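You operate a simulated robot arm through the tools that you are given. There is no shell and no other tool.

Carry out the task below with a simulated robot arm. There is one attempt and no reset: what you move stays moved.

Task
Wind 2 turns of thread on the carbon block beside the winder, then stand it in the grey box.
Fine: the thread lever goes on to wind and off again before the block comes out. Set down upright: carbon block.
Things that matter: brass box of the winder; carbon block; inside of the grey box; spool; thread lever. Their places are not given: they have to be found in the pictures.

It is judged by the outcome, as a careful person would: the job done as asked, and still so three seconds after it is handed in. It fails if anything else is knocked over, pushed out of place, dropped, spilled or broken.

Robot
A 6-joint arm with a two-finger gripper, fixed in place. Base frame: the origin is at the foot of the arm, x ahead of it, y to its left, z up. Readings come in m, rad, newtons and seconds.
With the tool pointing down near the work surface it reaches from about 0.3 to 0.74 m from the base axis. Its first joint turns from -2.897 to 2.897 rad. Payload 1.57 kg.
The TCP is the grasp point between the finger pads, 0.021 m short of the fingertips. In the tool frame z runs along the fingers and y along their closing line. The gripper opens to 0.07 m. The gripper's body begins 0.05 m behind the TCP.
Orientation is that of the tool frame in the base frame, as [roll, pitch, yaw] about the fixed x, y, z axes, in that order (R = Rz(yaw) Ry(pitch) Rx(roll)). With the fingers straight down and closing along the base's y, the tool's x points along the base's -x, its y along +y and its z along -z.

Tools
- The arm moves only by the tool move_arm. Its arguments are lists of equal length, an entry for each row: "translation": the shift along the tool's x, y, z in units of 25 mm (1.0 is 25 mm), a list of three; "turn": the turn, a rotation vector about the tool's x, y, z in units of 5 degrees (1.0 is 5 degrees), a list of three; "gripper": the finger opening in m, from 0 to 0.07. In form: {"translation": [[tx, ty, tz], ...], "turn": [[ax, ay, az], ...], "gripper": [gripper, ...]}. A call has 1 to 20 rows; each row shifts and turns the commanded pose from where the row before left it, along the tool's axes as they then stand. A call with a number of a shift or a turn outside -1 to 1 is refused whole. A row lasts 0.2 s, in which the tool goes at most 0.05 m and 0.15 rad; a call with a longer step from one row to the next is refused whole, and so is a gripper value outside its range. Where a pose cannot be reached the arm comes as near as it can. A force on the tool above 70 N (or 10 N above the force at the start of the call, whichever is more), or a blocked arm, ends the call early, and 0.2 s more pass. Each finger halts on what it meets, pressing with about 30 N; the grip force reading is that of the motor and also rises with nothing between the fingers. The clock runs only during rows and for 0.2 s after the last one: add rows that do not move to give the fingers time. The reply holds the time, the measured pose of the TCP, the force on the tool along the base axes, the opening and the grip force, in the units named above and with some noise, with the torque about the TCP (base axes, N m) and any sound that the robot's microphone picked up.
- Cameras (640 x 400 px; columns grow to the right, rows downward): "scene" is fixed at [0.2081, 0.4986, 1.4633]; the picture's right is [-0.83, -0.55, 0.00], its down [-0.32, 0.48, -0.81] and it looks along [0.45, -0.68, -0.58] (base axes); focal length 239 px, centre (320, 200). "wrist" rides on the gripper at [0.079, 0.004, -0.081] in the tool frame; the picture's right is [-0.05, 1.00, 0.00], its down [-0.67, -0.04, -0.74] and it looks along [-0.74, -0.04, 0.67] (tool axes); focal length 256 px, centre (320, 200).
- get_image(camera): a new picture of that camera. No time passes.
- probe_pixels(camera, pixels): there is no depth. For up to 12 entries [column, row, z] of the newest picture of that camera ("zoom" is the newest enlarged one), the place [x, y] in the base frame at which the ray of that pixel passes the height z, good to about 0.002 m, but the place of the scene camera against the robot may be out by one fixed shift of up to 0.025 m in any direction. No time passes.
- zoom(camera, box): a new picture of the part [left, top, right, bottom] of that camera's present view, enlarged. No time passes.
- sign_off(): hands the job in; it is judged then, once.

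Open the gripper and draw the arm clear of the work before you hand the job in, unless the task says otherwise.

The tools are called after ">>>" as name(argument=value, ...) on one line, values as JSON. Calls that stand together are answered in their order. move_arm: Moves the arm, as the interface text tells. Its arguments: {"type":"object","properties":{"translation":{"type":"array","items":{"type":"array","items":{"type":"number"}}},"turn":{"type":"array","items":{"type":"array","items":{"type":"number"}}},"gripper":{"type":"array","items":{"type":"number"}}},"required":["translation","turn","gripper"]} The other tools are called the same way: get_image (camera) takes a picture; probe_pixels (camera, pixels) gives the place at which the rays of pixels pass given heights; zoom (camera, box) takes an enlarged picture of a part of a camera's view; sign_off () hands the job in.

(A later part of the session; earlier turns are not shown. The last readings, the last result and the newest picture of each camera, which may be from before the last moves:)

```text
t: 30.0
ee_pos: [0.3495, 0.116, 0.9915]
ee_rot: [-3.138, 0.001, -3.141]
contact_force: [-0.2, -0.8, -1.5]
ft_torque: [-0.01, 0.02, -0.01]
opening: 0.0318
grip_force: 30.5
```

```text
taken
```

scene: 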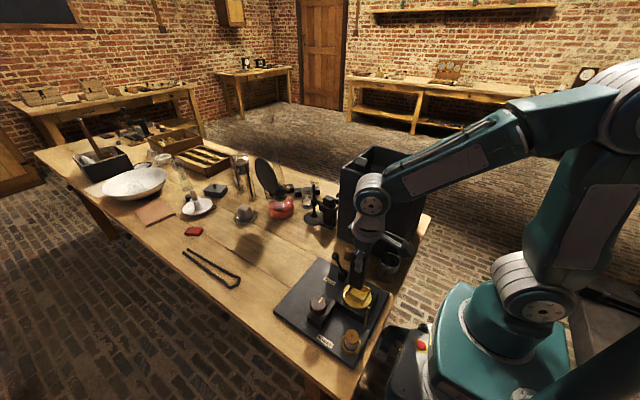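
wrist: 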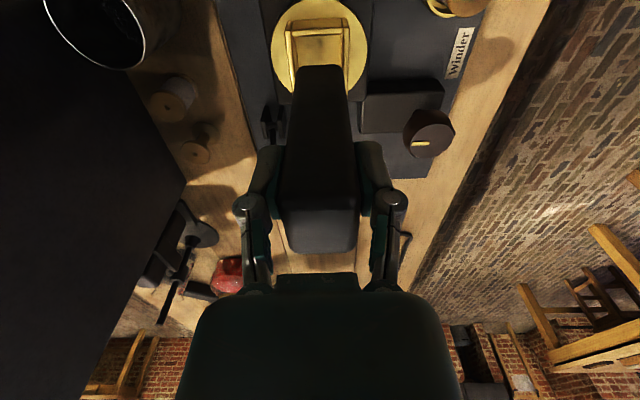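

The block now hangs just above the box. I'll zoom in to check that its bottom edges line up with the inner walls.

>>> zoom(camera="wrist", box=[260, 10, 380, 100])

>>> zoom(camera="scene", box=[330, 235, 400, 315])

```text
4.44 times, centred on (320, 55) of wrist
```

zoom: 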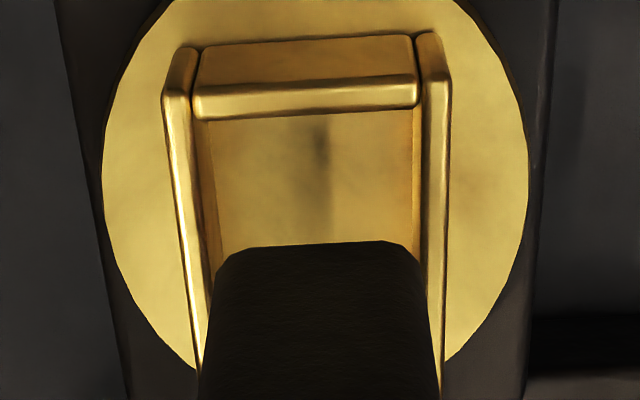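

```text
5.00 times, centred on (365, 275) of scene
```

zoom: 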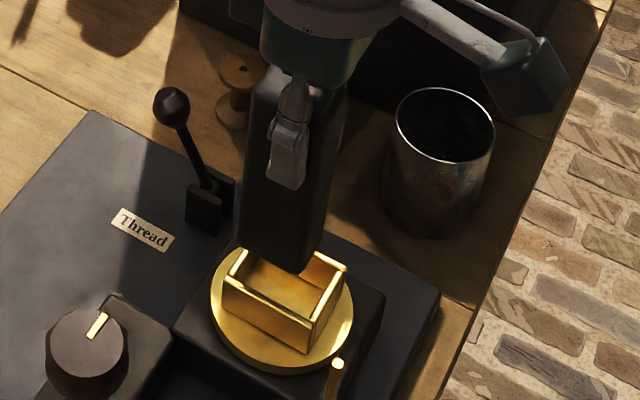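

The block's bottom edge shows at cols ≈296–342, row ≈69, with the inner walls nearby. I'll probe both at their own heights.

>>> probe_pixels(camera="wrist", pixels=[[295.9, 69.6, 0.9], [342.5, 69, 0.9], [318, 65.5, 0.8965], [294.1, 55, 0.868], [342.3, 55, 0.868], [320, 34.7, 0.868], [289.5, 26, 0.868], [344, 20, 0.868], [299.7, 24, 0.868], [341.4, 24, 0.868]])

```text
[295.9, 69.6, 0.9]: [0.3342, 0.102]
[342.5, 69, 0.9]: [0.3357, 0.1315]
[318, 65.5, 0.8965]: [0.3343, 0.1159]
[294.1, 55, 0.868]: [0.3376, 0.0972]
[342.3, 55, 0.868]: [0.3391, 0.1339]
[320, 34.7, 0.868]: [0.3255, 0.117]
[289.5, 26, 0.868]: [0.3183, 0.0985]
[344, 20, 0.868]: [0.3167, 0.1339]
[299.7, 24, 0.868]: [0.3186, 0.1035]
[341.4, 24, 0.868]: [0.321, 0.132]
```

Block centre is about 2.5 mm too far in +x and 1 mm too far in +y relative to the box opening. I'll correct that and lower in small steps into the box.

>>> move_arm(translation=[[0.1, -0.04, 0], [0, 0, 0.4], [0, 0, 0.4], [0, 0, 0.4], [0, 0, 0.4], [0, 0, 0]], turn=[[0, 0, 0], [0, 0, 0], [0, 0, 0], [0, 0, 0], [0, 0, 0], [0, 0, 0]], gripper=[0.01, 0.01, 0.01, 0.01, 0.01, 0.01])

>>> zoom(camera="wrist", box=[260, 10, 380, 100])

>>> zoom(camera="scene", box=[330, 235, 400, 315])

```text
t: 31.4
ee_pos: [0.3459, 0.1134, 0.9531]
ee_rot: [-3.14, 0.002, -3.139]
contact_force: [-4.4, -1.5, 19.7]
ft_torque: [-0.02, -0.19, -0.02]
opening: 0.0316
grip_force: 29.5
```

```text
4.44 times, centred on (320, 55) of wrist
```

zoom: 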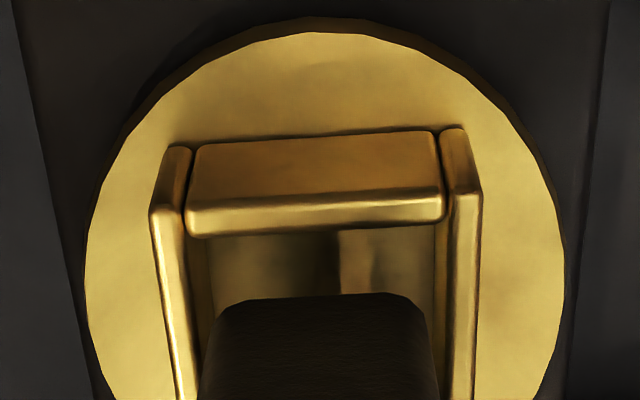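

```text
5.00 times, centred on (365, 275) of scene
```

zoom: 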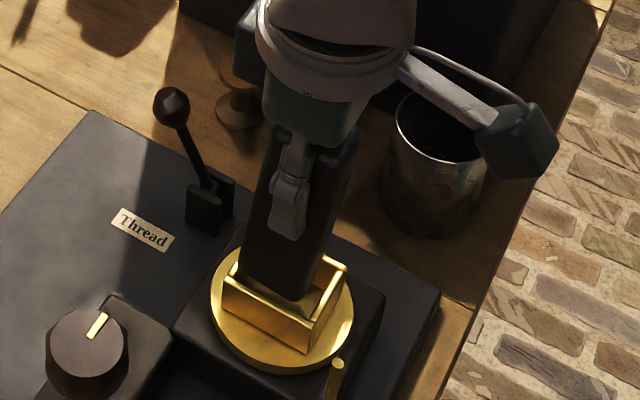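

There is 20 N of upward contact force at TCP z≈0.953, before the floor is expected (box floor z≈0.84). I'll stop here and look closely from both cameras.

>>> zoom(camera="scene", box=[338, 270, 374, 312])

>>> zoom(camera="wrist", box=[280, 40, 360, 100])

>>> get_image(camera="wrist")

```text
9.52 times, centred on (356, 291) of scene
```

zoom: 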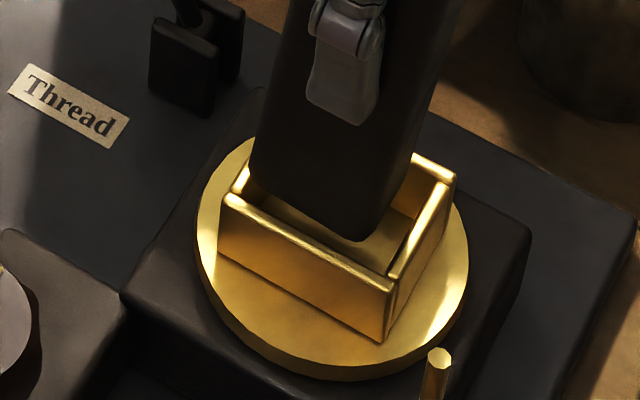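

```text
6.67 times, centred on (320, 70) of wrist
```

zoom: 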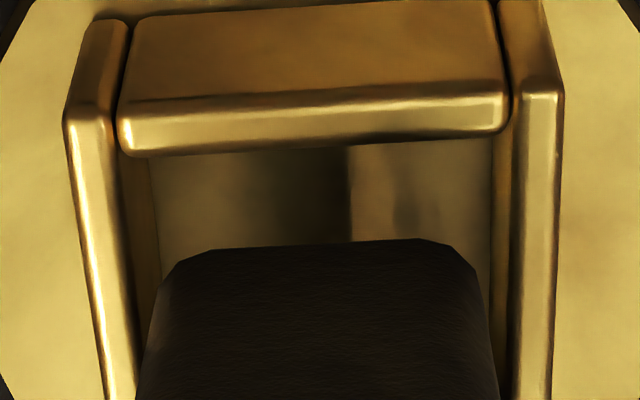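

```text
taken
```

wrist: 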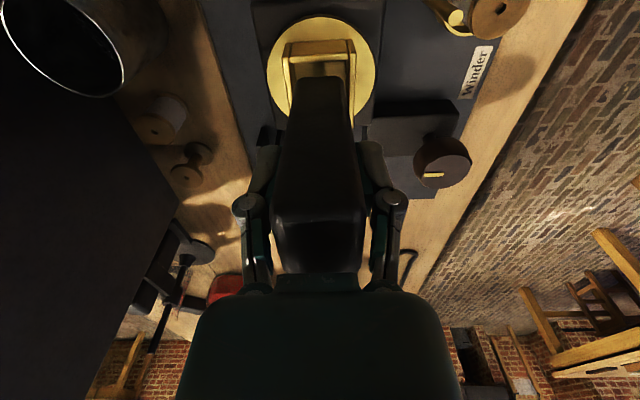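

The block seems to have slid up a little in the grip, with a wide gap on the near side, so it's probably resting on the far wall's rim. I'll measure where its bottom edge is relative to the inner walls.

>>> probe_pixels(camera="wrist", pixels=[[318, 76.7, 0.868], [318, 76.7, 0.86], [318, 62.5, 0.868], [297, 85, 0.868], [343, 83, 0.868], [301, 85, 0.868], [338, 60, 0.868], [282, 212, 0.985], [360, 212, 0.985], [285, 270, 0.985], [355, 270, 0.985]])

>>> zoom(camera="wrist", box=[230, 60, 410, 290])

```text
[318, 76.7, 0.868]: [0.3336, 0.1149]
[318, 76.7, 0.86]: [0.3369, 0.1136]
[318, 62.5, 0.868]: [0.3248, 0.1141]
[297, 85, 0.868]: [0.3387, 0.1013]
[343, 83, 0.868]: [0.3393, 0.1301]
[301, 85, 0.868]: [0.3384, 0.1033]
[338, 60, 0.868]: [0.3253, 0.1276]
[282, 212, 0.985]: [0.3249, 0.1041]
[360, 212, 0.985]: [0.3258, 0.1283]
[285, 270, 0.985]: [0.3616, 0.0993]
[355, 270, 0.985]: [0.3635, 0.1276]
```

```text
1.74 times, centred on (320, 175) of wrist
```

zoom: 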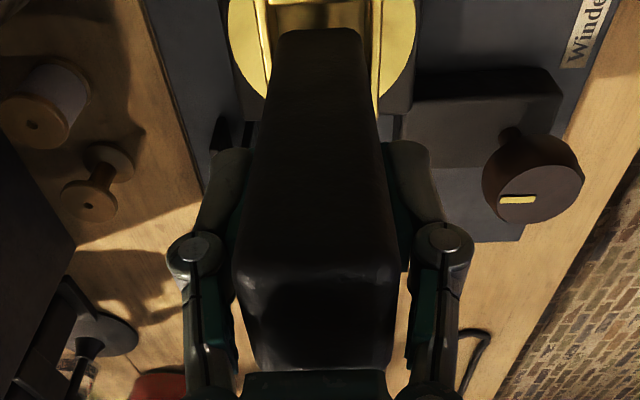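

The block has tilted about 4–5° in the grip: its bottom near edge is at x≈0.335 but the top near edge is at 0.325, so it caught the far rim. I'll lift off and inspect the tilt before correcting.

>>> move_arm(translation=[[0, 0, -0.4], [0, 0, -0.6], [0, 0, -0.6], [0, 0, 0]], turn=[[0, 0, 0], [0, 0, 0], [0, 0, 0], [0, 0, 0]], gripper=[0.01, 0.01, 0.01, 0.01])

>>> get_image(camera="wrist")

>>> zoom(camera="wrist", box=[260, 10, 380, 100])

>>> zoom(camera="scene", box=[330, 235, 400, 315])

```text
t: 32.4
ee_pos: [0.347, 0.1149, 0.9916]
ee_rot: [-3.14, -0.003, -3.14]
contact_force: [-0.5, 0.4, -3.2]
ft_torque: [0.04, 0.02, 0.0]
opening: 0.0318
grip_force: 30.0
```

```text
taken
```

wrist: 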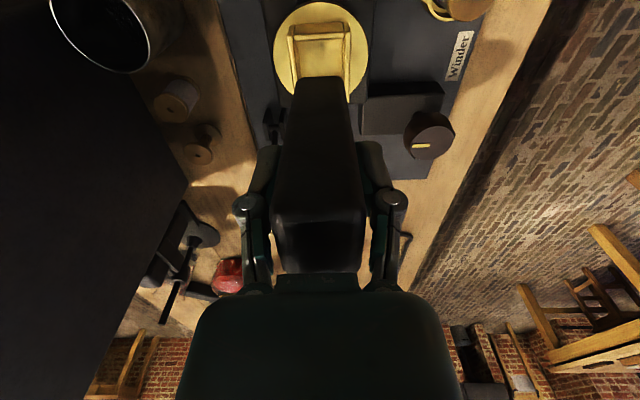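

```text
4.44 times, centred on (320, 55) of wrist
```

zoom: 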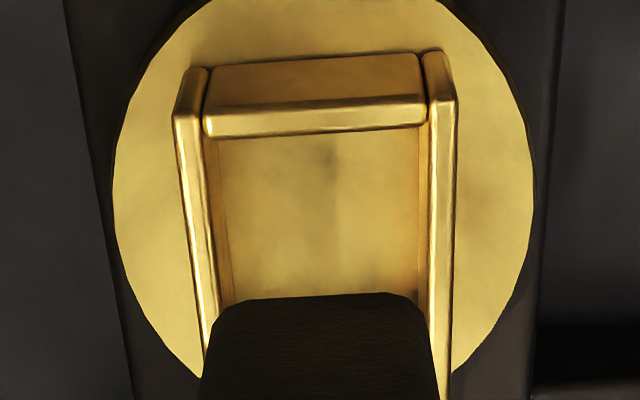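

```text
5.00 times, centred on (365, 275) of scene
```

zoom: 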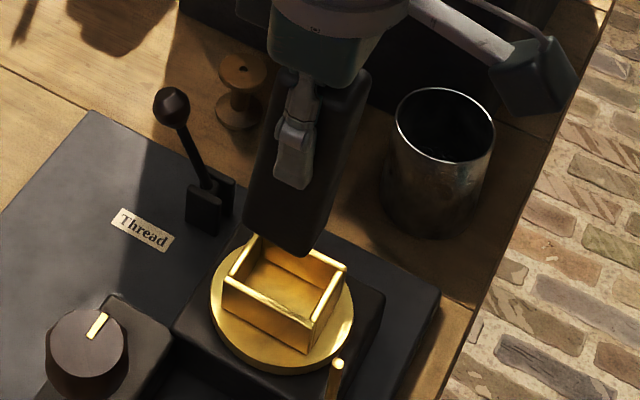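

The block slid up about 10 mm in the fingers and is slightly tilted. I'll zoom in on its near face so I can measure the tilt from how its side edges converge.

>>> zoom(camera="wrist", box=[256, 70, 384, 150])

>>> zoom(camera="wrist", box=[256, 150, 384, 280])

>>> zoom(camera="scene", box=[345, 240, 385, 295])

```text
5.00 times, centred on (320, 110) of wrist
```

zoom: 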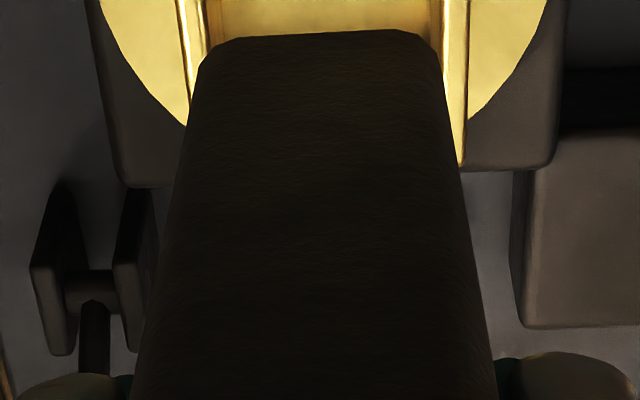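

```text
3.08 times, centred on (320, 215) of wrist
```

zoom: 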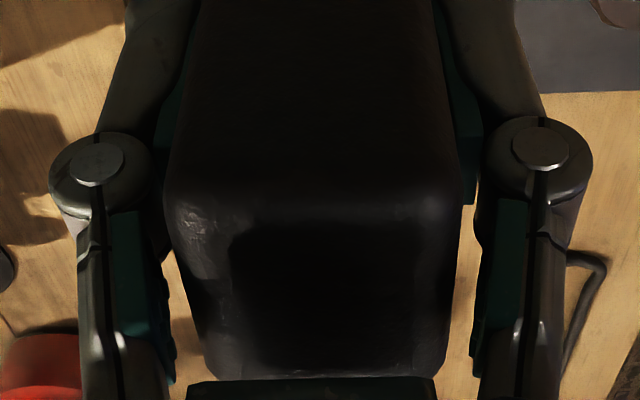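

```text
7.27 times, centred on (365, 268) of scene
```

zoom: 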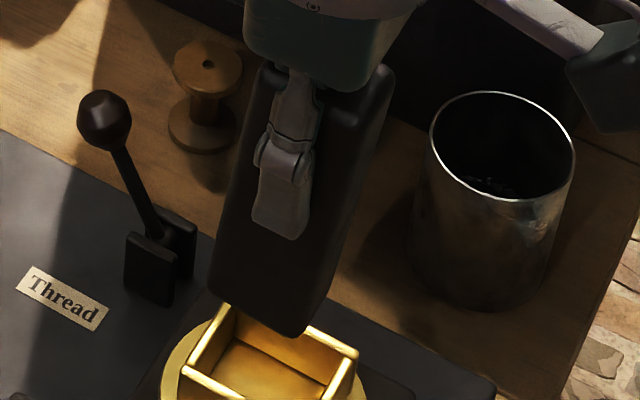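

The block is tilted about 4–5°. Rather than force it in, I'll return it to its original flat spot on the table, let it stand true and regrip a little lower. First I'll lift and travel back.

>>> move_arm(translation=[[0, 0, -1], [0, 0, -1], [0, 0, -1], [-1, 0.62, 0], [-1, 0.62, 0], [-1, 0.62, 0], [-1, 0.62, 0], [-1, 0.62, 0], [-1, 0.62, 0], [-1, 0.62, 0], [-1, 0.62, 0], [-1, 0.62, 0], [-1, 0.66, 0], [0, 0, 1], [0, 0, 1], [0, 0, 1], [0, 0, 1], [0, 0, 0]], turn=[[0, 0, 0], [0, 0, 0], [0, 0, 0], [0, 0, 0], [0, 0, 0], [0, 0, 0], [0, 0, 0], [0, 0, 0], [0, 0, 0], [0, 0, 0], [0, 0, 0], [0, 0, 0], [0, 0, 0], [0, 0, 0], [0, 0, 0], [0, 0, 0], [0, 0, 0], [0, 0, 0]], gripper=[0.01, 0.01, 0.01, 0.01, 0.01, 0.01, 0.01, 0.01, 0.01, 0.01, 0.01, 0.01, 0.01, 0.01, 0.01, 0.01, 0.01, 0.01])

>>> get_image(camera="wrist")

>>> get_image(camera="scene")

```text
t: 36.2
ee_pos: [0.5979, 0.2724, 0.9671]
ee_rot: [-3.139, 0.0, -3.14]
contact_force: [0.7, -0.1, -2.7]
ft_torque: [-0.02, 0.03, 0.0]
opening: 0.0316
grip_force: 29.8
```

```text
taken
```

wrist: 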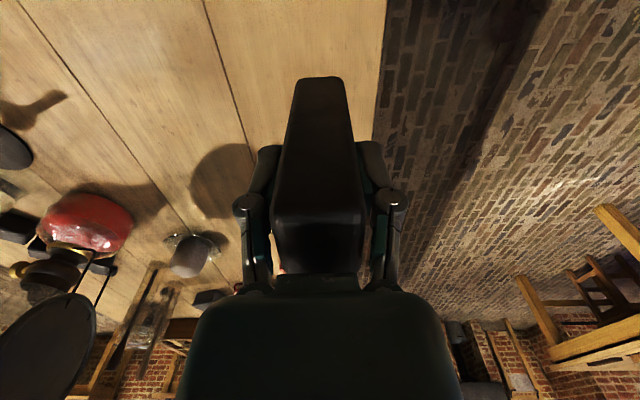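

```text
taken
```

scene: 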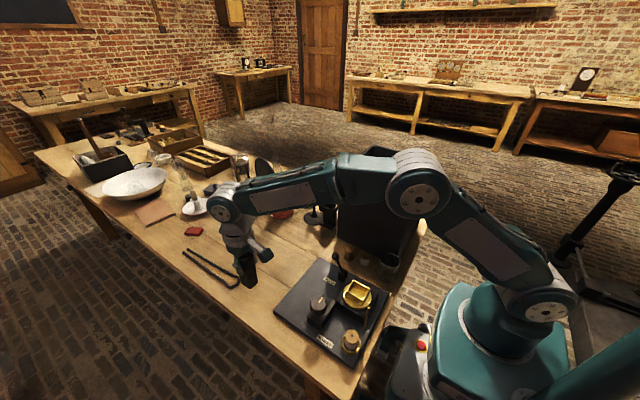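

The block is back over its original clear spot. I'll lower to just above the table, then check the force.

>>> move_arm(translation=[[0, 0, 1], [0, 0, 1], [0, 0, 0.8], [0, 0, 0.4], [0, 0, 0.2], [0, 0, 0], [0, 0, 0]], turn=[[0, 0, 0], [0, 0, 0], [0, 0, 0], [0, 0, 0], [0, 0, 0], [0, 0, 0], [0, 0, 0]], gripper=[0.01, 0.01, 0.01, 0.01, 0.01, 0.01, 0.01])

>>> zoom(camera="scene", box=[225, 255, 289, 325])

```text
t: 37.8
ee_pos: [0.5967, 0.2714, 0.8819]
ee_rot: [-3.141, -0.001, -3.141]
contact_force: [-0.8, -0.8, -2.0]
ft_torque: [0.04, 0.02, -0.01]
opening: 0.0316
grip_force: 30.0
```

```text
5.71 times, centred on (257, 290) of scene
```

zoom: 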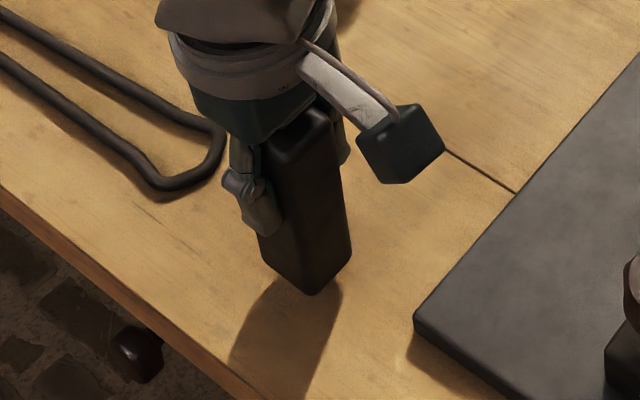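

Still hanging free (−2 N) a few millimetres up. I'll lower in 4–5 mm steps to a light touch.

>>> move_arm(translation=[[0, 0, 0.2], [0, 0, 0.1], [0, 0, 0]], turn=[[0, 0, 0], [0, 0, 0], [0, 0, 0]], gripper=[0.01, 0.01, 0.01])

```text
t: 38.6
ee_pos: [0.5972, 0.2712, 0.874]
ee_rot: [-3.14, 0.0, -3.141]
contact_force: [-0.4, 0.2, -3.1]
ft_torque: [0.02, 0.02, 0.01]
opening: 0.0317
grip_force: 29.8
```

No contact yet at z=0.874, so I'll continue slowly.

>>> move_arm(translation=[[0, 0, 0.12], [0, 0, 0]], turn=[[0, 0, 0], [0, 0, 0]], gripper=[0.01, 0.01])

```text
t: 39.2
ee_pos: [0.5961, 0.2705, 0.8724]
ee_rot: [-3.139, -0.001, -3.14]
contact_force: [0.5, 0.2, -2.2]
ft_torque: [-0.05, -0.02, 0.0]
opening: 0.0318
grip_force: 29.5
```

Still free at 0.872. Another 3 mm.

>>> move_arm(translation=[[0, 0, 0.12], [0, 0, 0]], turn=[[0, 0, 0], [0, 0, 0]], gripper=[0.01, 0.01])

>>> zoom(camera="scene", box=[225, 255, 289, 325])

```text
t: 39.8
ee_pos: [0.5973, 0.2699, 0.8716]
ee_rot: [-3.141, 0.001, -3.14]
contact_force: [-5.2, -2.6, 14.0]
ft_torque: [-0.1, 0.67, 0.05]
opening: 0.0317
grip_force: 30.1
```

```text
5.71 times, centred on (257, 290) of scene
```

zoom: 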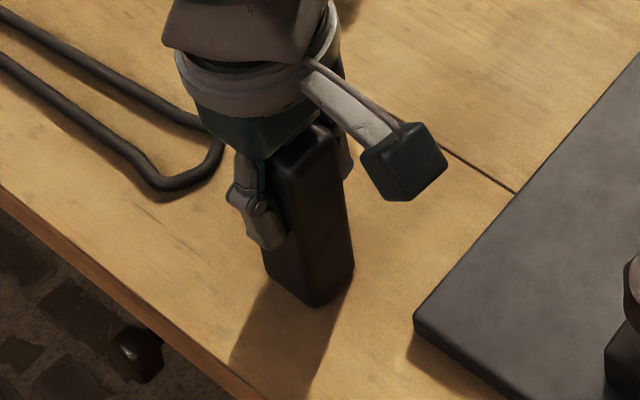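

There's a light touch of 14 N on the near bottom edge, consistent with the tilt. I'll open the gripper so the block settles flat.

>>> move_arm(translation=[[0, 0, 0], [0, 0, 0], [0, 0, 0], [0, 0, 0]], turn=[[0, 0, 0], [0, 0, 0], [0, 0, 0], [0, 0, 0]], gripper=[0.045, 0.07, 0.07, 0.07])

>>> get_image(camera="wrist")

>>> zoom(camera="scene", box=[225, 255, 289, 325])

```text
t: 40.8
ee_pos: [0.5954, 0.2709, 0.8692]
ee_rot: [-3.14, -0.002, -3.139]
contact_force: [0.1, -0.5, -0.3]
ft_torque: [-0.03, 0.0, 0.0]
opening: 0.0701
grip_force: 0.0
```

```text
taken
```

wrist: 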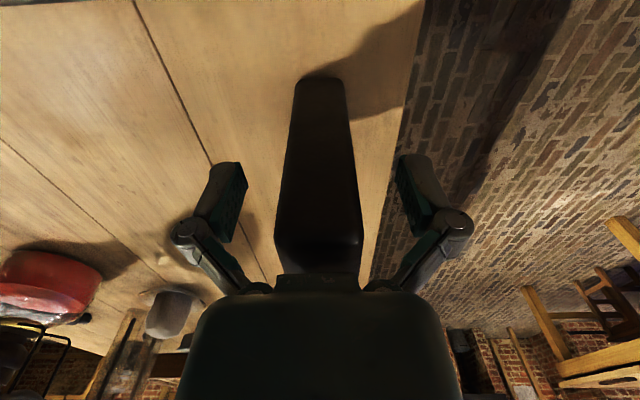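

```text
5.71 times, centred on (257, 290) of scene
```

zoom: 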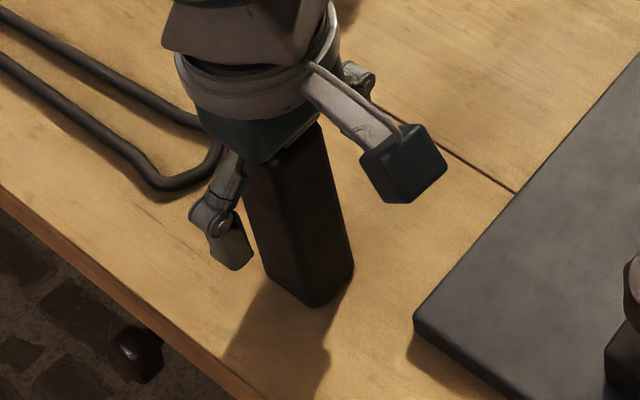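

The block stands upright and free. I'll zoom in to find its centre relative to the TCP before regripping.

>>> zoom(camera="wrist", box=[256, 60, 384, 140])

>>> zoom(camera="wrist", box=[240, 180, 400, 290])

>>> probe_pixels(camera="wrist", pixels=[[320, 78, 0.788], [320, 78, 0.79], [297, 85, 0.79], [345, 85, 0.79], [275, 235, 0.903], [362, 235, 0.903]])

```text
5.00 times, centred on (320, 100) of wrist
```

zoom: 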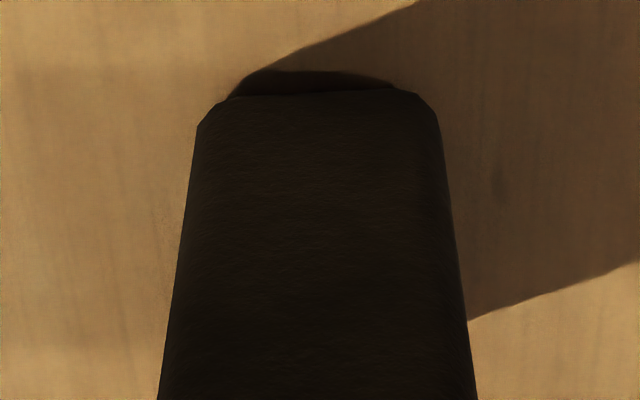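

```text
3.64 times, centred on (320, 235) of wrist
```

zoom: 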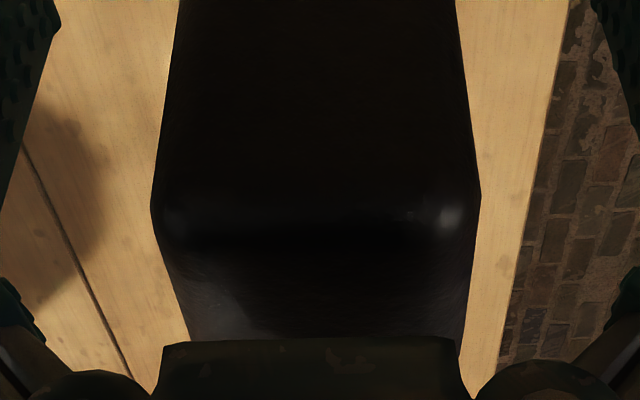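

```text
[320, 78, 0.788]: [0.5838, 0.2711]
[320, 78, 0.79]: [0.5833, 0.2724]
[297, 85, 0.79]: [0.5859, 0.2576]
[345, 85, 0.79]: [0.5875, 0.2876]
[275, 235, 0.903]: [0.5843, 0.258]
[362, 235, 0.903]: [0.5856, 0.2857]
```

The block's centre is about 6 mm beyond the TCP in +x. I'll shift to centre on it and close again.

>>> move_arm(translation=[[-0.24, 0.04, 0], [0, 0, 0], [0, 0, 0], [0, 0, 0], [0, 0, 0], [0, 0, 0], [0, 0, 0]], turn=[[0, 0, 0], [0, 0, 0], [0, 0, 0], [0, 0, 0], [0, 0, 0], [0, 0, 0], [0, 0, 0]], gripper=[0.07, 0.07, 0.045, 0.035, 0.025, 0.01, 0.01])

>>> get_image(camera="wrist")

>>> zoom(camera="scene", box=[225, 255, 289, 325])

```text
t: 42.4
ee_pos: [0.6025, 0.2717, 0.8682]
ee_rot: [-3.139, 0.001, -3.139]
contact_force: [-0.7, -0.7, 2.1]
ft_torque: [0.03, 0.02, 0.0]
opening: 0.0315
grip_force: 29.7
```

```text
taken
```

wrist: 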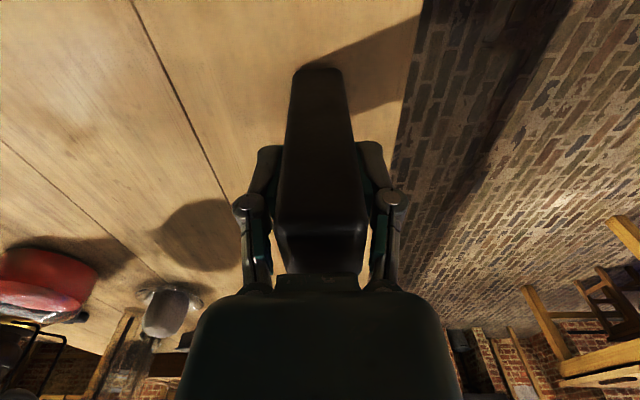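

```text
5.71 times, centred on (257, 290) of scene
```

zoom: 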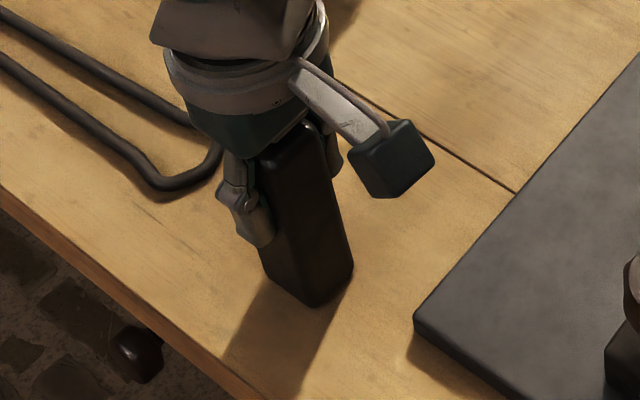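

The regrip is clean with no residual load. I'll lift and carry it back to the brass box, this time aligning by the visible gaps just above the rim.

>>> move_arm(translation=[[0, 0, -0.4], [0, 0, -0.8], [0, 0, -1], [0, 0, -1], [0, 0, -1], [0, 0, -1], [0, 0, -1], [0, 0, -1], [0.93, -0.57, 0], [0.93, -0.57, 0], [0.93, -0.57, 0], [0.93, -0.57, 0], [0.93, -0.57, 0], [0.93, -0.57, 0], [0.93, -0.57, 0], [0.93, -0.57, 0], [0.93, -0.57, 0], [0.93, -0.57, 0], [0.88, -0.54, 0], [0, 0, 0]], turn=[[0, 0, 0], [0, 0, 0], [0, 0, 0], [0, 0, 0], [0, 0, 0], [0, 0, 0], [0, 0, 0], [0, 0, 0], [0, 0, 0], [0, 0, 0], [0, 0, 0], [0, 0, 0], [0, 0, 0], [0, 0, 0], [0, 0, 0], [0, 0, 0], [0, 0, 0], [0, 0, 0], [0, 0, 0], [0, 0, 0]], gripper=[0.01, 0.01, 0.01, 0.01, 0.01, 0.01, 0.01, 0.01, 0.01, 0.01, 0.01, 0.01, 0.01, 0.01, 0.01, 0.01, 0.01, 0.01, 0.01, 0.01])

>>> move_arm(translation=[[0, 0, 1], [0, 0, 1], [0, 0, 1], [0, 0, 0.2], [0, 0, 0]], turn=[[0, 0, 0], [0, 0, 0], [0, 0, 0], [0, 0, 0], [0, 0, 0]], gripper=[0.01, 0.01, 0.01, 0.01, 0.01])

>>> zoom(camera="wrist", box=[260, 10, 380, 100])

>>> zoom(camera="scene", box=[336, 265, 380, 310])

```text
t: 46.6
ee_pos: [0.3476, 0.1164, 1.0478]
ee_rot: [-3.14, 0.0, -3.141]
contact_force: [0.1, 0.1, -1.8]
ft_torque: [-0.01, -0.02, 0.01]
opening: 0.0316
grip_force: 29.6
```

```text
t: 47.8
ee_pos: [0.3487, 0.1161, 0.9685]
ee_rot: [-3.139, 0.0, -3.139]
contact_force: [-0.2, 0.3, -2.7]
ft_torque: [0.0, 0.02, 0.02]
opening: 0.0317
grip_force: 30.1
```

```text
4.44 times, centred on (320, 55) of wrist
```

zoom: 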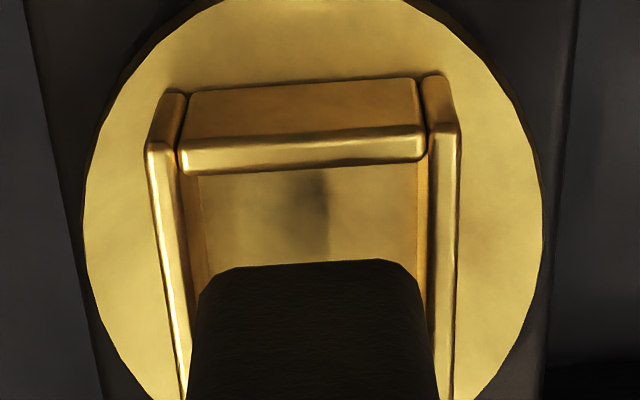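

```text
8.89 times, centred on (358, 288) of scene
```

zoom: 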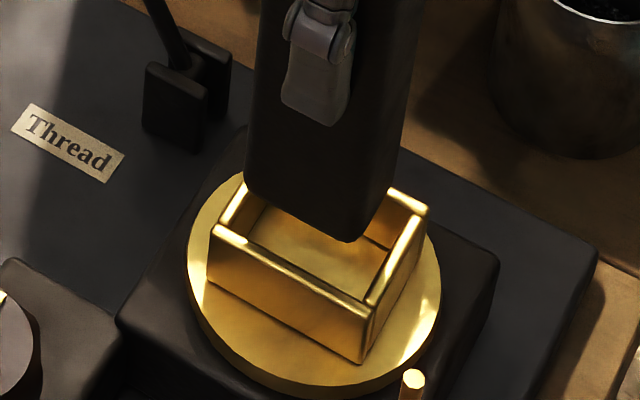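

The bottom is about 2 cm above the rim. I'll lower another 13 mm, just short of the rim, and compare the gaps there.

>>> move_arm(translation=[[0, 0, 0.3], [0, 0, 0.22], [0, 0, 0]], turn=[[0, 0, 0], [0, 0, 0], [0, 0, 0]], gripper=[0.01, 0.01, 0.01])

>>> zoom(camera="wrist", box=[270, 30, 370, 105])

>>> zoom(camera="scene", box=[336, 265, 380, 310])

```text
t: 48.6
ee_pos: [0.3487, 0.1166, 0.9555]
ee_rot: [-3.14, 0.0, -3.14]
contact_force: [0.0, -0.5, -2.3]
ft_torque: [-0.03, -0.02, 0.0]
opening: 0.0316
grip_force: 29.7
```

```text
5.33 times, centred on (320, 68) of wrist
```

zoom: 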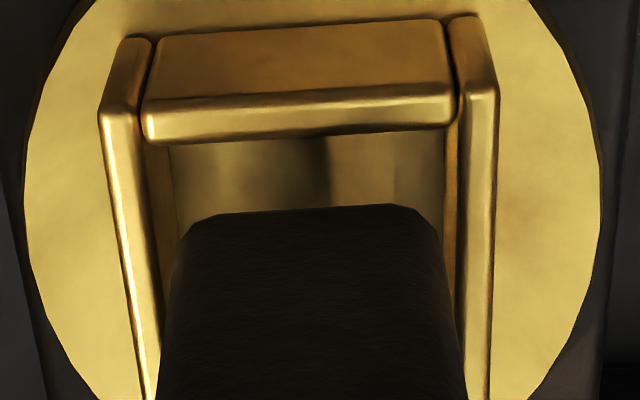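

```text
8.89 times, centred on (358, 288) of scene
```

zoom: 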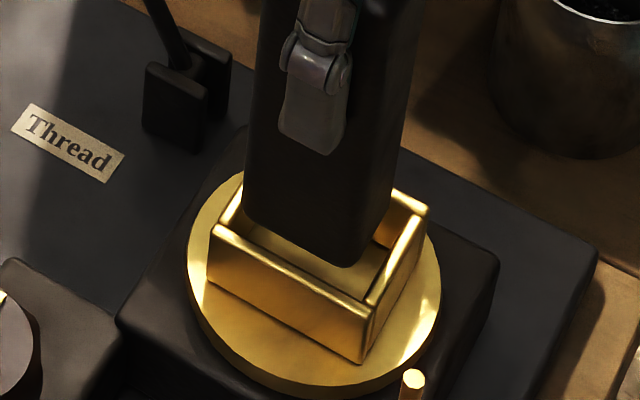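

Just above the rim, near wall inner edge is at row ≈56.8, block near edge at row ≈69.9, side walls at cols ≈286.8 and 346.8, block sides at 292.2 and 343.1. I'll convert these to positions.

>>> probe_pixels(camera="wrist", pixels=[[320, 56.75, 0.867], [320, 69.9, 0.8755], [286.8, 77.4, 0.867], [346.8, 77.4, 0.867], [292.2, 79.3, 0.8775], [343.1, 79.3, 0.8775], [299, 38, 0.867], [341, 34, 0.867], [288.5, 52, 0.867], [348, 48, 0.867]])

>>> zoom(camera="wrist", box=[285, 50, 355, 90])

```text
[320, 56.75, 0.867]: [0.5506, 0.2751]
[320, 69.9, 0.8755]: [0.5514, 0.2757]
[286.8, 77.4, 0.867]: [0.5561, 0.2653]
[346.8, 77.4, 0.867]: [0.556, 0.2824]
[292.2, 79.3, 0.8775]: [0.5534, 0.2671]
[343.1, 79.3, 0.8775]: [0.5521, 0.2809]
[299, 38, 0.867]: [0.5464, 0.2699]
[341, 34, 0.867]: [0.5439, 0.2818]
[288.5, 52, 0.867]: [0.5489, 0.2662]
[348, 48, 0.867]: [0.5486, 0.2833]
```

```text
9.14 times, centred on (320, 70) of wrist
```

zoom: 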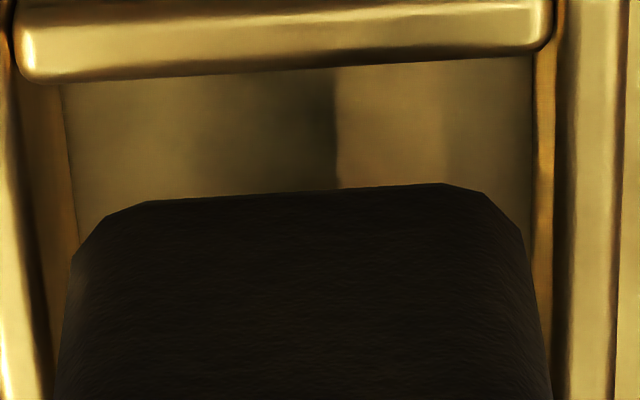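

Those probes used the older wrist picture, because zooming doesn't refresh it. I'll take a new wrist picture and probe again.

>>> get_image(camera="wrist")

>>> probe_pixels(camera="wrist", pixels=[[320, 56.75, 0.867], [320, 69.9, 0.8755], [286.8, 77.4, 0.867], [346.8, 77.4, 0.867], [292.2, 79.3, 0.8775], [343.1, 79.3, 0.8775], [290.5, 60, 0.867], [346.5, 60, 0.867], [294, 57, 0.842], [344, 57, 0.842]])

>>> probe_pixels(camera="zoom", pixels=[[320, 73, 0.867], [320, 190, 0.8755], [55, 380, 0.88], [548, 380, 0.88], [20, 200, 0.867], [560, 200, 0.867], [50, 380, 0.867], [553, 380, 0.867]])

```text
taken
```

wrist: 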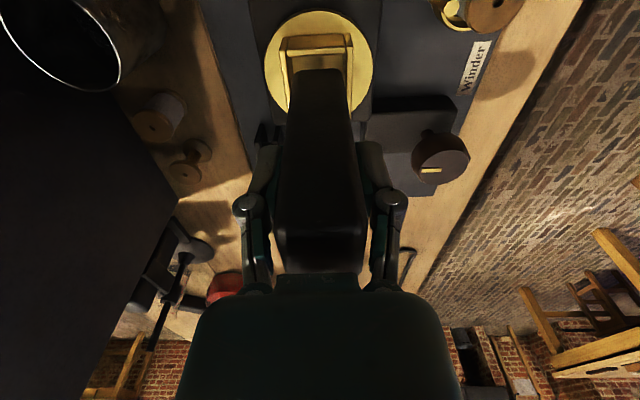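

```text
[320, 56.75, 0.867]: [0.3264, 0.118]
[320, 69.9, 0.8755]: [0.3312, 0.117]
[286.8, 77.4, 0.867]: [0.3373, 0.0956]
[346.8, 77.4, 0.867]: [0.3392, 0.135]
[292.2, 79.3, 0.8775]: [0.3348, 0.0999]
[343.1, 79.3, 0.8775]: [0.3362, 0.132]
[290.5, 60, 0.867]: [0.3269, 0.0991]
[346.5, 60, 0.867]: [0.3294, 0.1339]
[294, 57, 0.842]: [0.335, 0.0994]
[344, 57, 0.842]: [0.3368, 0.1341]
```

```text
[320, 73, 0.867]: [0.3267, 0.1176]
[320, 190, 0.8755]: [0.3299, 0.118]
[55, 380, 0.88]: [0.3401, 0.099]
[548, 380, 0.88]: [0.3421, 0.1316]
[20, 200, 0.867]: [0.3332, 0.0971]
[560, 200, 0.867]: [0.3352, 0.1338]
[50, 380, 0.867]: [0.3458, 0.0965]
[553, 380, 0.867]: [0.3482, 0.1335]
```

The wrist view shows a near gap of about 3 mm and y centred within 0.5 mm. I'll double-check the far side gap in a tighter scene zoom.

>>> zoom(camera="scene", box=[342, 278, 372, 303])

```text
16.00 times, centred on (357, 290) of scene
```

zoom: 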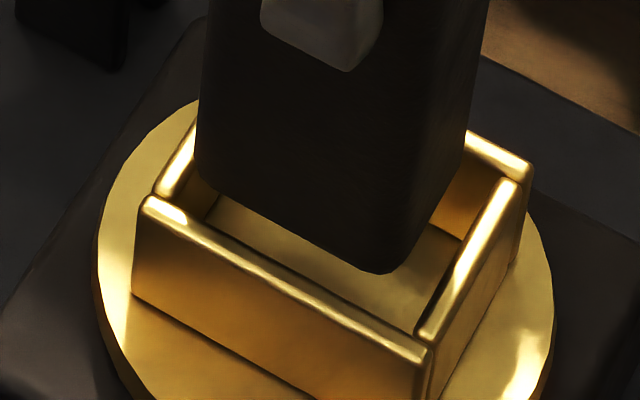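

The scene view puts the far gap at about 1.7 mm and the near gap at about 5 mm, so I'll shift 1.6 mm towards −x and then lower gently past the rim, watching the force.

>>> move_arm(translation=[[0.065, -0.02, 0], [0, 0, 0.2], [0, 0, 0.2], [0, 0, 0.1], [0, 0, 0]], turn=[[0, 0, 0], [0, 0, 0], [0, 0, 0], [0, 0, 0], [0, 0, 0]], gripper=[0.01, 0.01, 0.01, 0.01, 0.01])

>>> zoom(camera="scene", box=[342, 278, 372, 303])

>>> zoom(camera="wrist", box=[270, 30, 370, 105])

```text
t: 49.8
ee_pos: [0.3478, 0.1162, 0.9429]
ee_rot: [-3.139, -0.001, -3.141]
contact_force: [-0.4, 0.8, -2.2]
ft_torque: [-0.01, 0.0, 0.03]
opening: 0.0317
grip_force: 30.5
```

```text
16.00 times, centred on (357, 290) of scene
```

zoom: 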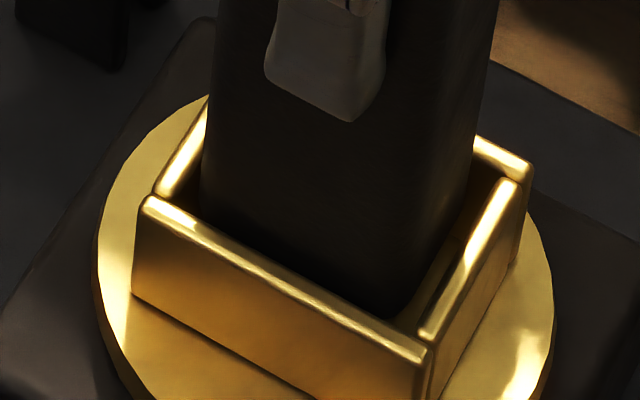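

```text
5.33 times, centred on (320, 68) of wrist
```

zoom: 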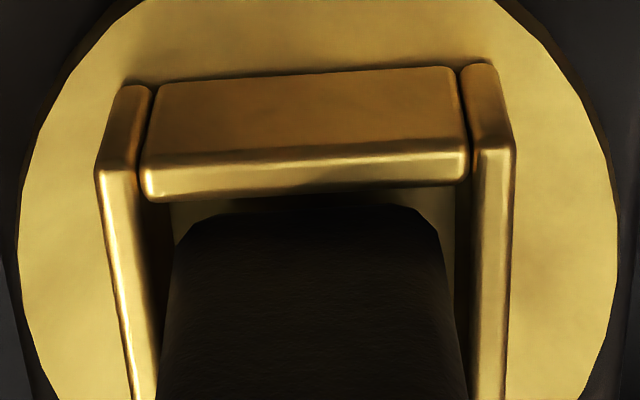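

No contact force, and the block's bottom is now below the rim inside all four walls. I'll keep lowering in small steps towards the floor.

>>> move_arm(translation=[[0, 0, 0.2], [0, 0, 0.2], [0, 0, 0.2], [0, 0, 0]], turn=[[0, 0, 0], [0, 0, 0], [0, 0, 0], [0, 0, 0]], gripper=[0.01, 0.01, 0.01, 0.01])

```text
t: 50.8
ee_pos: [0.3461, 0.1172, 0.9286]
ee_rot: [-3.139, 0.0, -3.139]
contact_force: [-0.5, -0.8, 2.0]
ft_torque: [0.06, 0.02, -0.02]
opening: 0.0316
grip_force: 29.8
```

Force has moved from −2.2 to +2.0 N, so it may be starting to touch. I'll go down another 3 mm.

>>> move_arm(translation=[[0, 0, 0.08], [0, 0, 0.04], [0, 0, 0]], turn=[[0, 0, 0], [0, 0, 0], [0, 0, 0]], gripper=[0.01, 0.01, 0.01])

>>> zoom(camera="scene", box=[336, 250, 380, 305])

>>> zoom(camera="wrist", box=[270, 30, 370, 105])

```text
t: 51.6
ee_pos: [0.3488, 0.115, 0.9255]
ee_rot: [-3.141, 0.0, -3.141]
contact_force: [1.9, -4.7, 20.8]
ft_torque: [-0.15, -0.15, 0.01]
opening: 0.0318
grip_force: 29.8
```

```text
7.27 times, centred on (358, 278) of scene
```

zoom: 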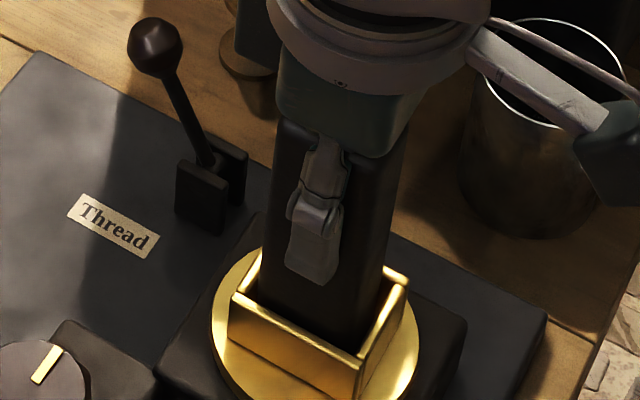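

```text
5.33 times, centred on (320, 68) of wrist
```

zoom: 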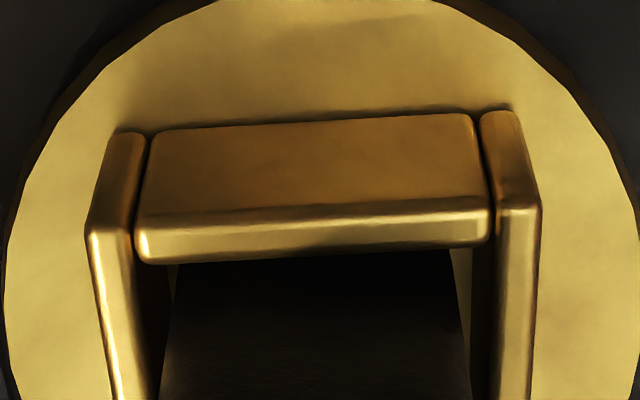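

There's a firm 21 N contact at TCP z=0.9255 with the block about 2 cm down inside the box, which matches the floor. I'll release and check that it stays upright.

>>> move_arm(translation=[[0, 0, 0], [0, 0, 0], [0, 0, 0], [0, 0, 0]], turn=[[0, 0, 0], [0, 0, 0], [0, 0, 0], [0, 0, 0]], gripper=[0.04, 0.06, 0.06, 0.06])

>>> zoom(camera="scene", box=[336, 250, 380, 305])

>>> get_image(camera="wrist")

```text
t: 52.6
ee_pos: [0.348, 0.1159, 0.9262]
ee_rot: [-3.139, 0.0, -3.14]
contact_force: [0.0, 1.0, -0.3]
ft_torque: [0.03, 0.02, -0.02]
opening: 0.0597
grip_force: 0.1
```

```text
7.27 times, centred on (358, 278) of scene
```

zoom: 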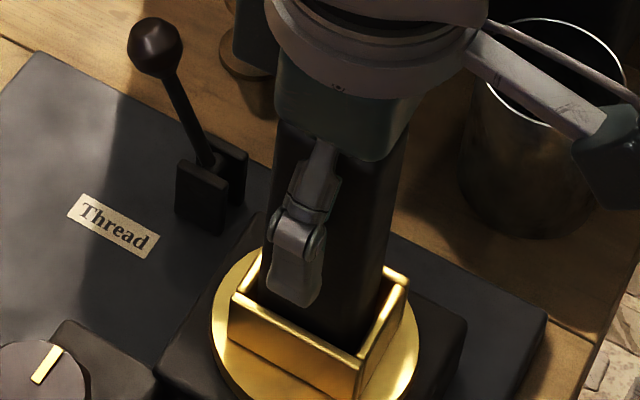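

```text
taken
```

wrist: 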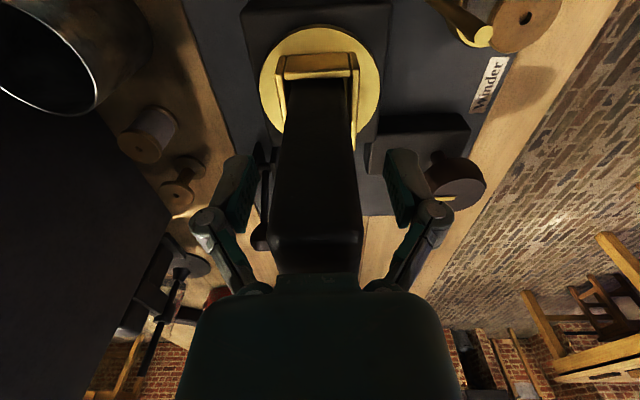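

The block is released and stands in the box. I'll rise straight up clear of it and check again.

>>> move_arm(translation=[[0, 0, -0.5], [0, 0, -1], [0, 0, -1], [0, 0, -1], [0, 0, -1], [0, 0, -1], [0, 0, 0]], turn=[[0, 0, 0], [0, 0, 0], [0, 0, 0], [0, 0, 0], [0, 0, 0], [0, 0, 0], [0, 0, 0]], gripper=[0.06, 0.06, 0.06, 0.06, 0.06, 0.06, 0.06])

>>> get_image(camera="wrist")

>>> zoom(camera="scene", box=[300, 220, 400, 360])

```text
t: 54.2
ee_pos: [0.3467, 0.1154, 1.063]
ee_rot: [-3.14, 0.001, -3.139]
contact_force: [-0.2, 0.2, -0.5]
ft_torque: [0.02, 0.0, -0.02]
opening: 0.0597
grip_force: 0.0
```

```text
taken
```

wrist: 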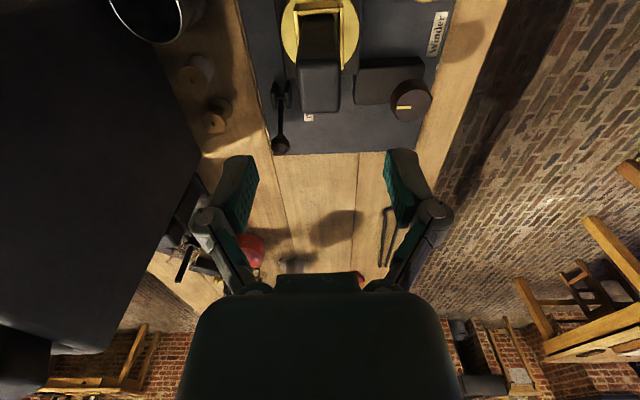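

```text
2.86 times, centred on (350, 290) of scene
```

zoom: 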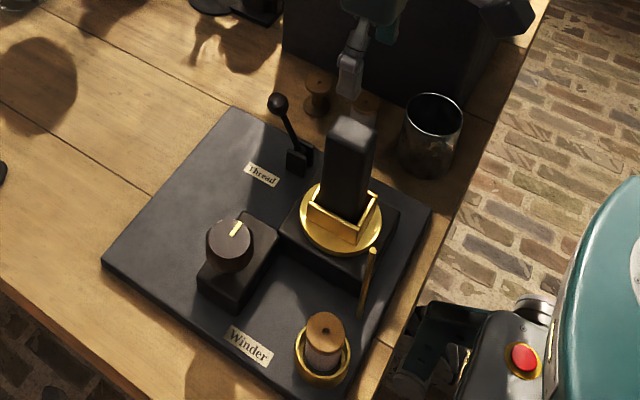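

The block stands upright in the box. Next is the lever: its ball is at about (280,145) and its pivot at (283,92). I'll zoom in and measure them.

>>> zoom(camera="wrist", box=[240, 70, 320, 170])

>>> probe_pixels(camera="wrist", pixels=[[280, 145, 0.86], [280, 145, 0.88], [280, 145, 0.9], [283, 92, 0.82], [283, 92, 0.83], [411, 103, 0.85], [411, 103, 0.86]])

>>> probe_pixels(camera="scene", pixels=[[336, 256.5, 0.86], [336, 256.5, 0.88], [336, 256.5, 0.9]])

```text
4.00 times, centred on (280, 120) of wrist
```

zoom: 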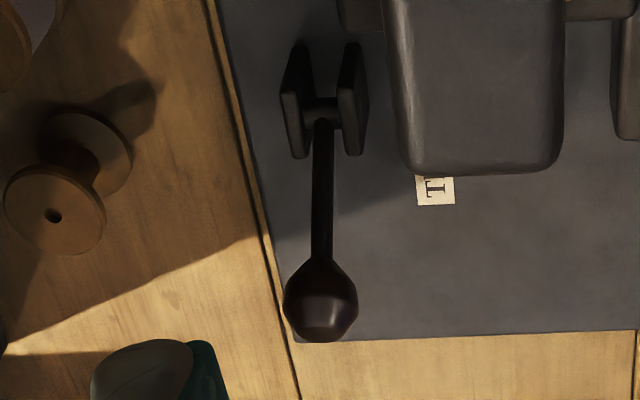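

```text
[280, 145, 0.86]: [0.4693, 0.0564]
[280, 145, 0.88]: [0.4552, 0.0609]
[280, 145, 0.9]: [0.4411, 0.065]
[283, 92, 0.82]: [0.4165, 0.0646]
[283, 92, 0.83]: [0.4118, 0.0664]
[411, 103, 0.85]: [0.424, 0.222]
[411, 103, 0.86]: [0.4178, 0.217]
```

```text
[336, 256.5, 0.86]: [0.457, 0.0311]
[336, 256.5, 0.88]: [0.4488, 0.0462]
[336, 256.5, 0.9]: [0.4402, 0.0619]
```

The ball is at about (0.452, 0.062, 0.885) and the pivot near (0.416, 0.064). I'll turn the gripper 90° so the fingers straddle the ball along x, with the camera on the −y side away from the block. That way I can move the lever both ways without repositioning.

>>> move_arm(translation=[[0, 0, 0], [0, 0, 0], [0, 0, 0], [0, 0, 0], [0, 0, 0], [0, 0, 0], [0, 0, 0], [0, 0, 0], [0, 0, 0], [0, 0, 0], [0, 0, 0], [0, 0, 0], [0, 0, 0], [0, 0, 0], [0, 0, 0], [0, 0, 0], [0, 0, 0], [0, 0, 0], [0, 0, 0]], turn=[[0, 0, -1], [0, 0, -1], [0, 0, -1], [0, 0, -1], [0, 0, -1], [0, 0, -1], [0, 0, -1], [0, 0, -1], [0, 0, -1], [0, 0, -1], [0, 0, -1], [0, 0, -1], [0, 0, -1], [0, 0, -1], [0, 0, -1], [0, 0, -1], [0, 0, -1], [0, 0, -1], [0, 0, 0]], gripper=[0.06, 0.06, 0.06, 0.06, 0.06, 0.06, 0.06, 0.06, 0.06, 0.06, 0.06, 0.06, 0.06, 0.06, 0.06, 0.06, 0.06, 0.06, 0.06])

>>> get_image(camera="wrist")

>>> get_image(camera="scene")

```text
t: 58.2
ee_pos: [0.3467, 0.1148, 1.0623]
ee_rot: [3.141, -0.002, -1.567]
contact_force: [0.6, -0.2, -0.1]
ft_torque: [0.0, -0.03, -0.01]
opening: 0.0602
grip_force: 0.1
```

```text
taken
```

wrist: 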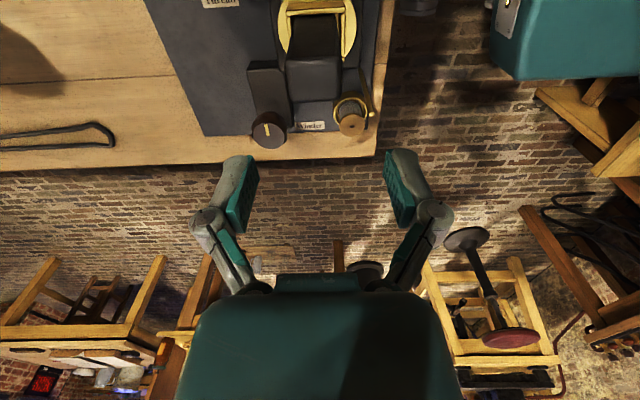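

```text
taken
```

scene: 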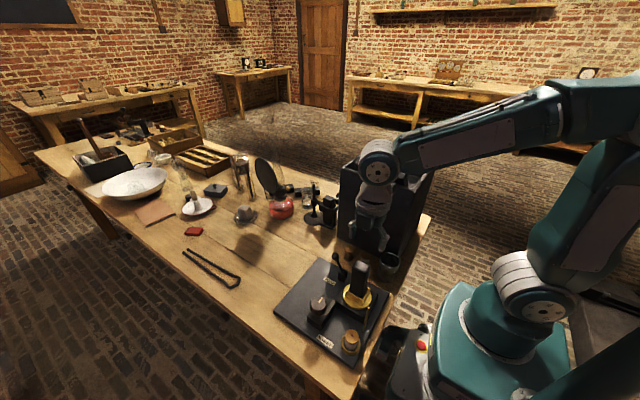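

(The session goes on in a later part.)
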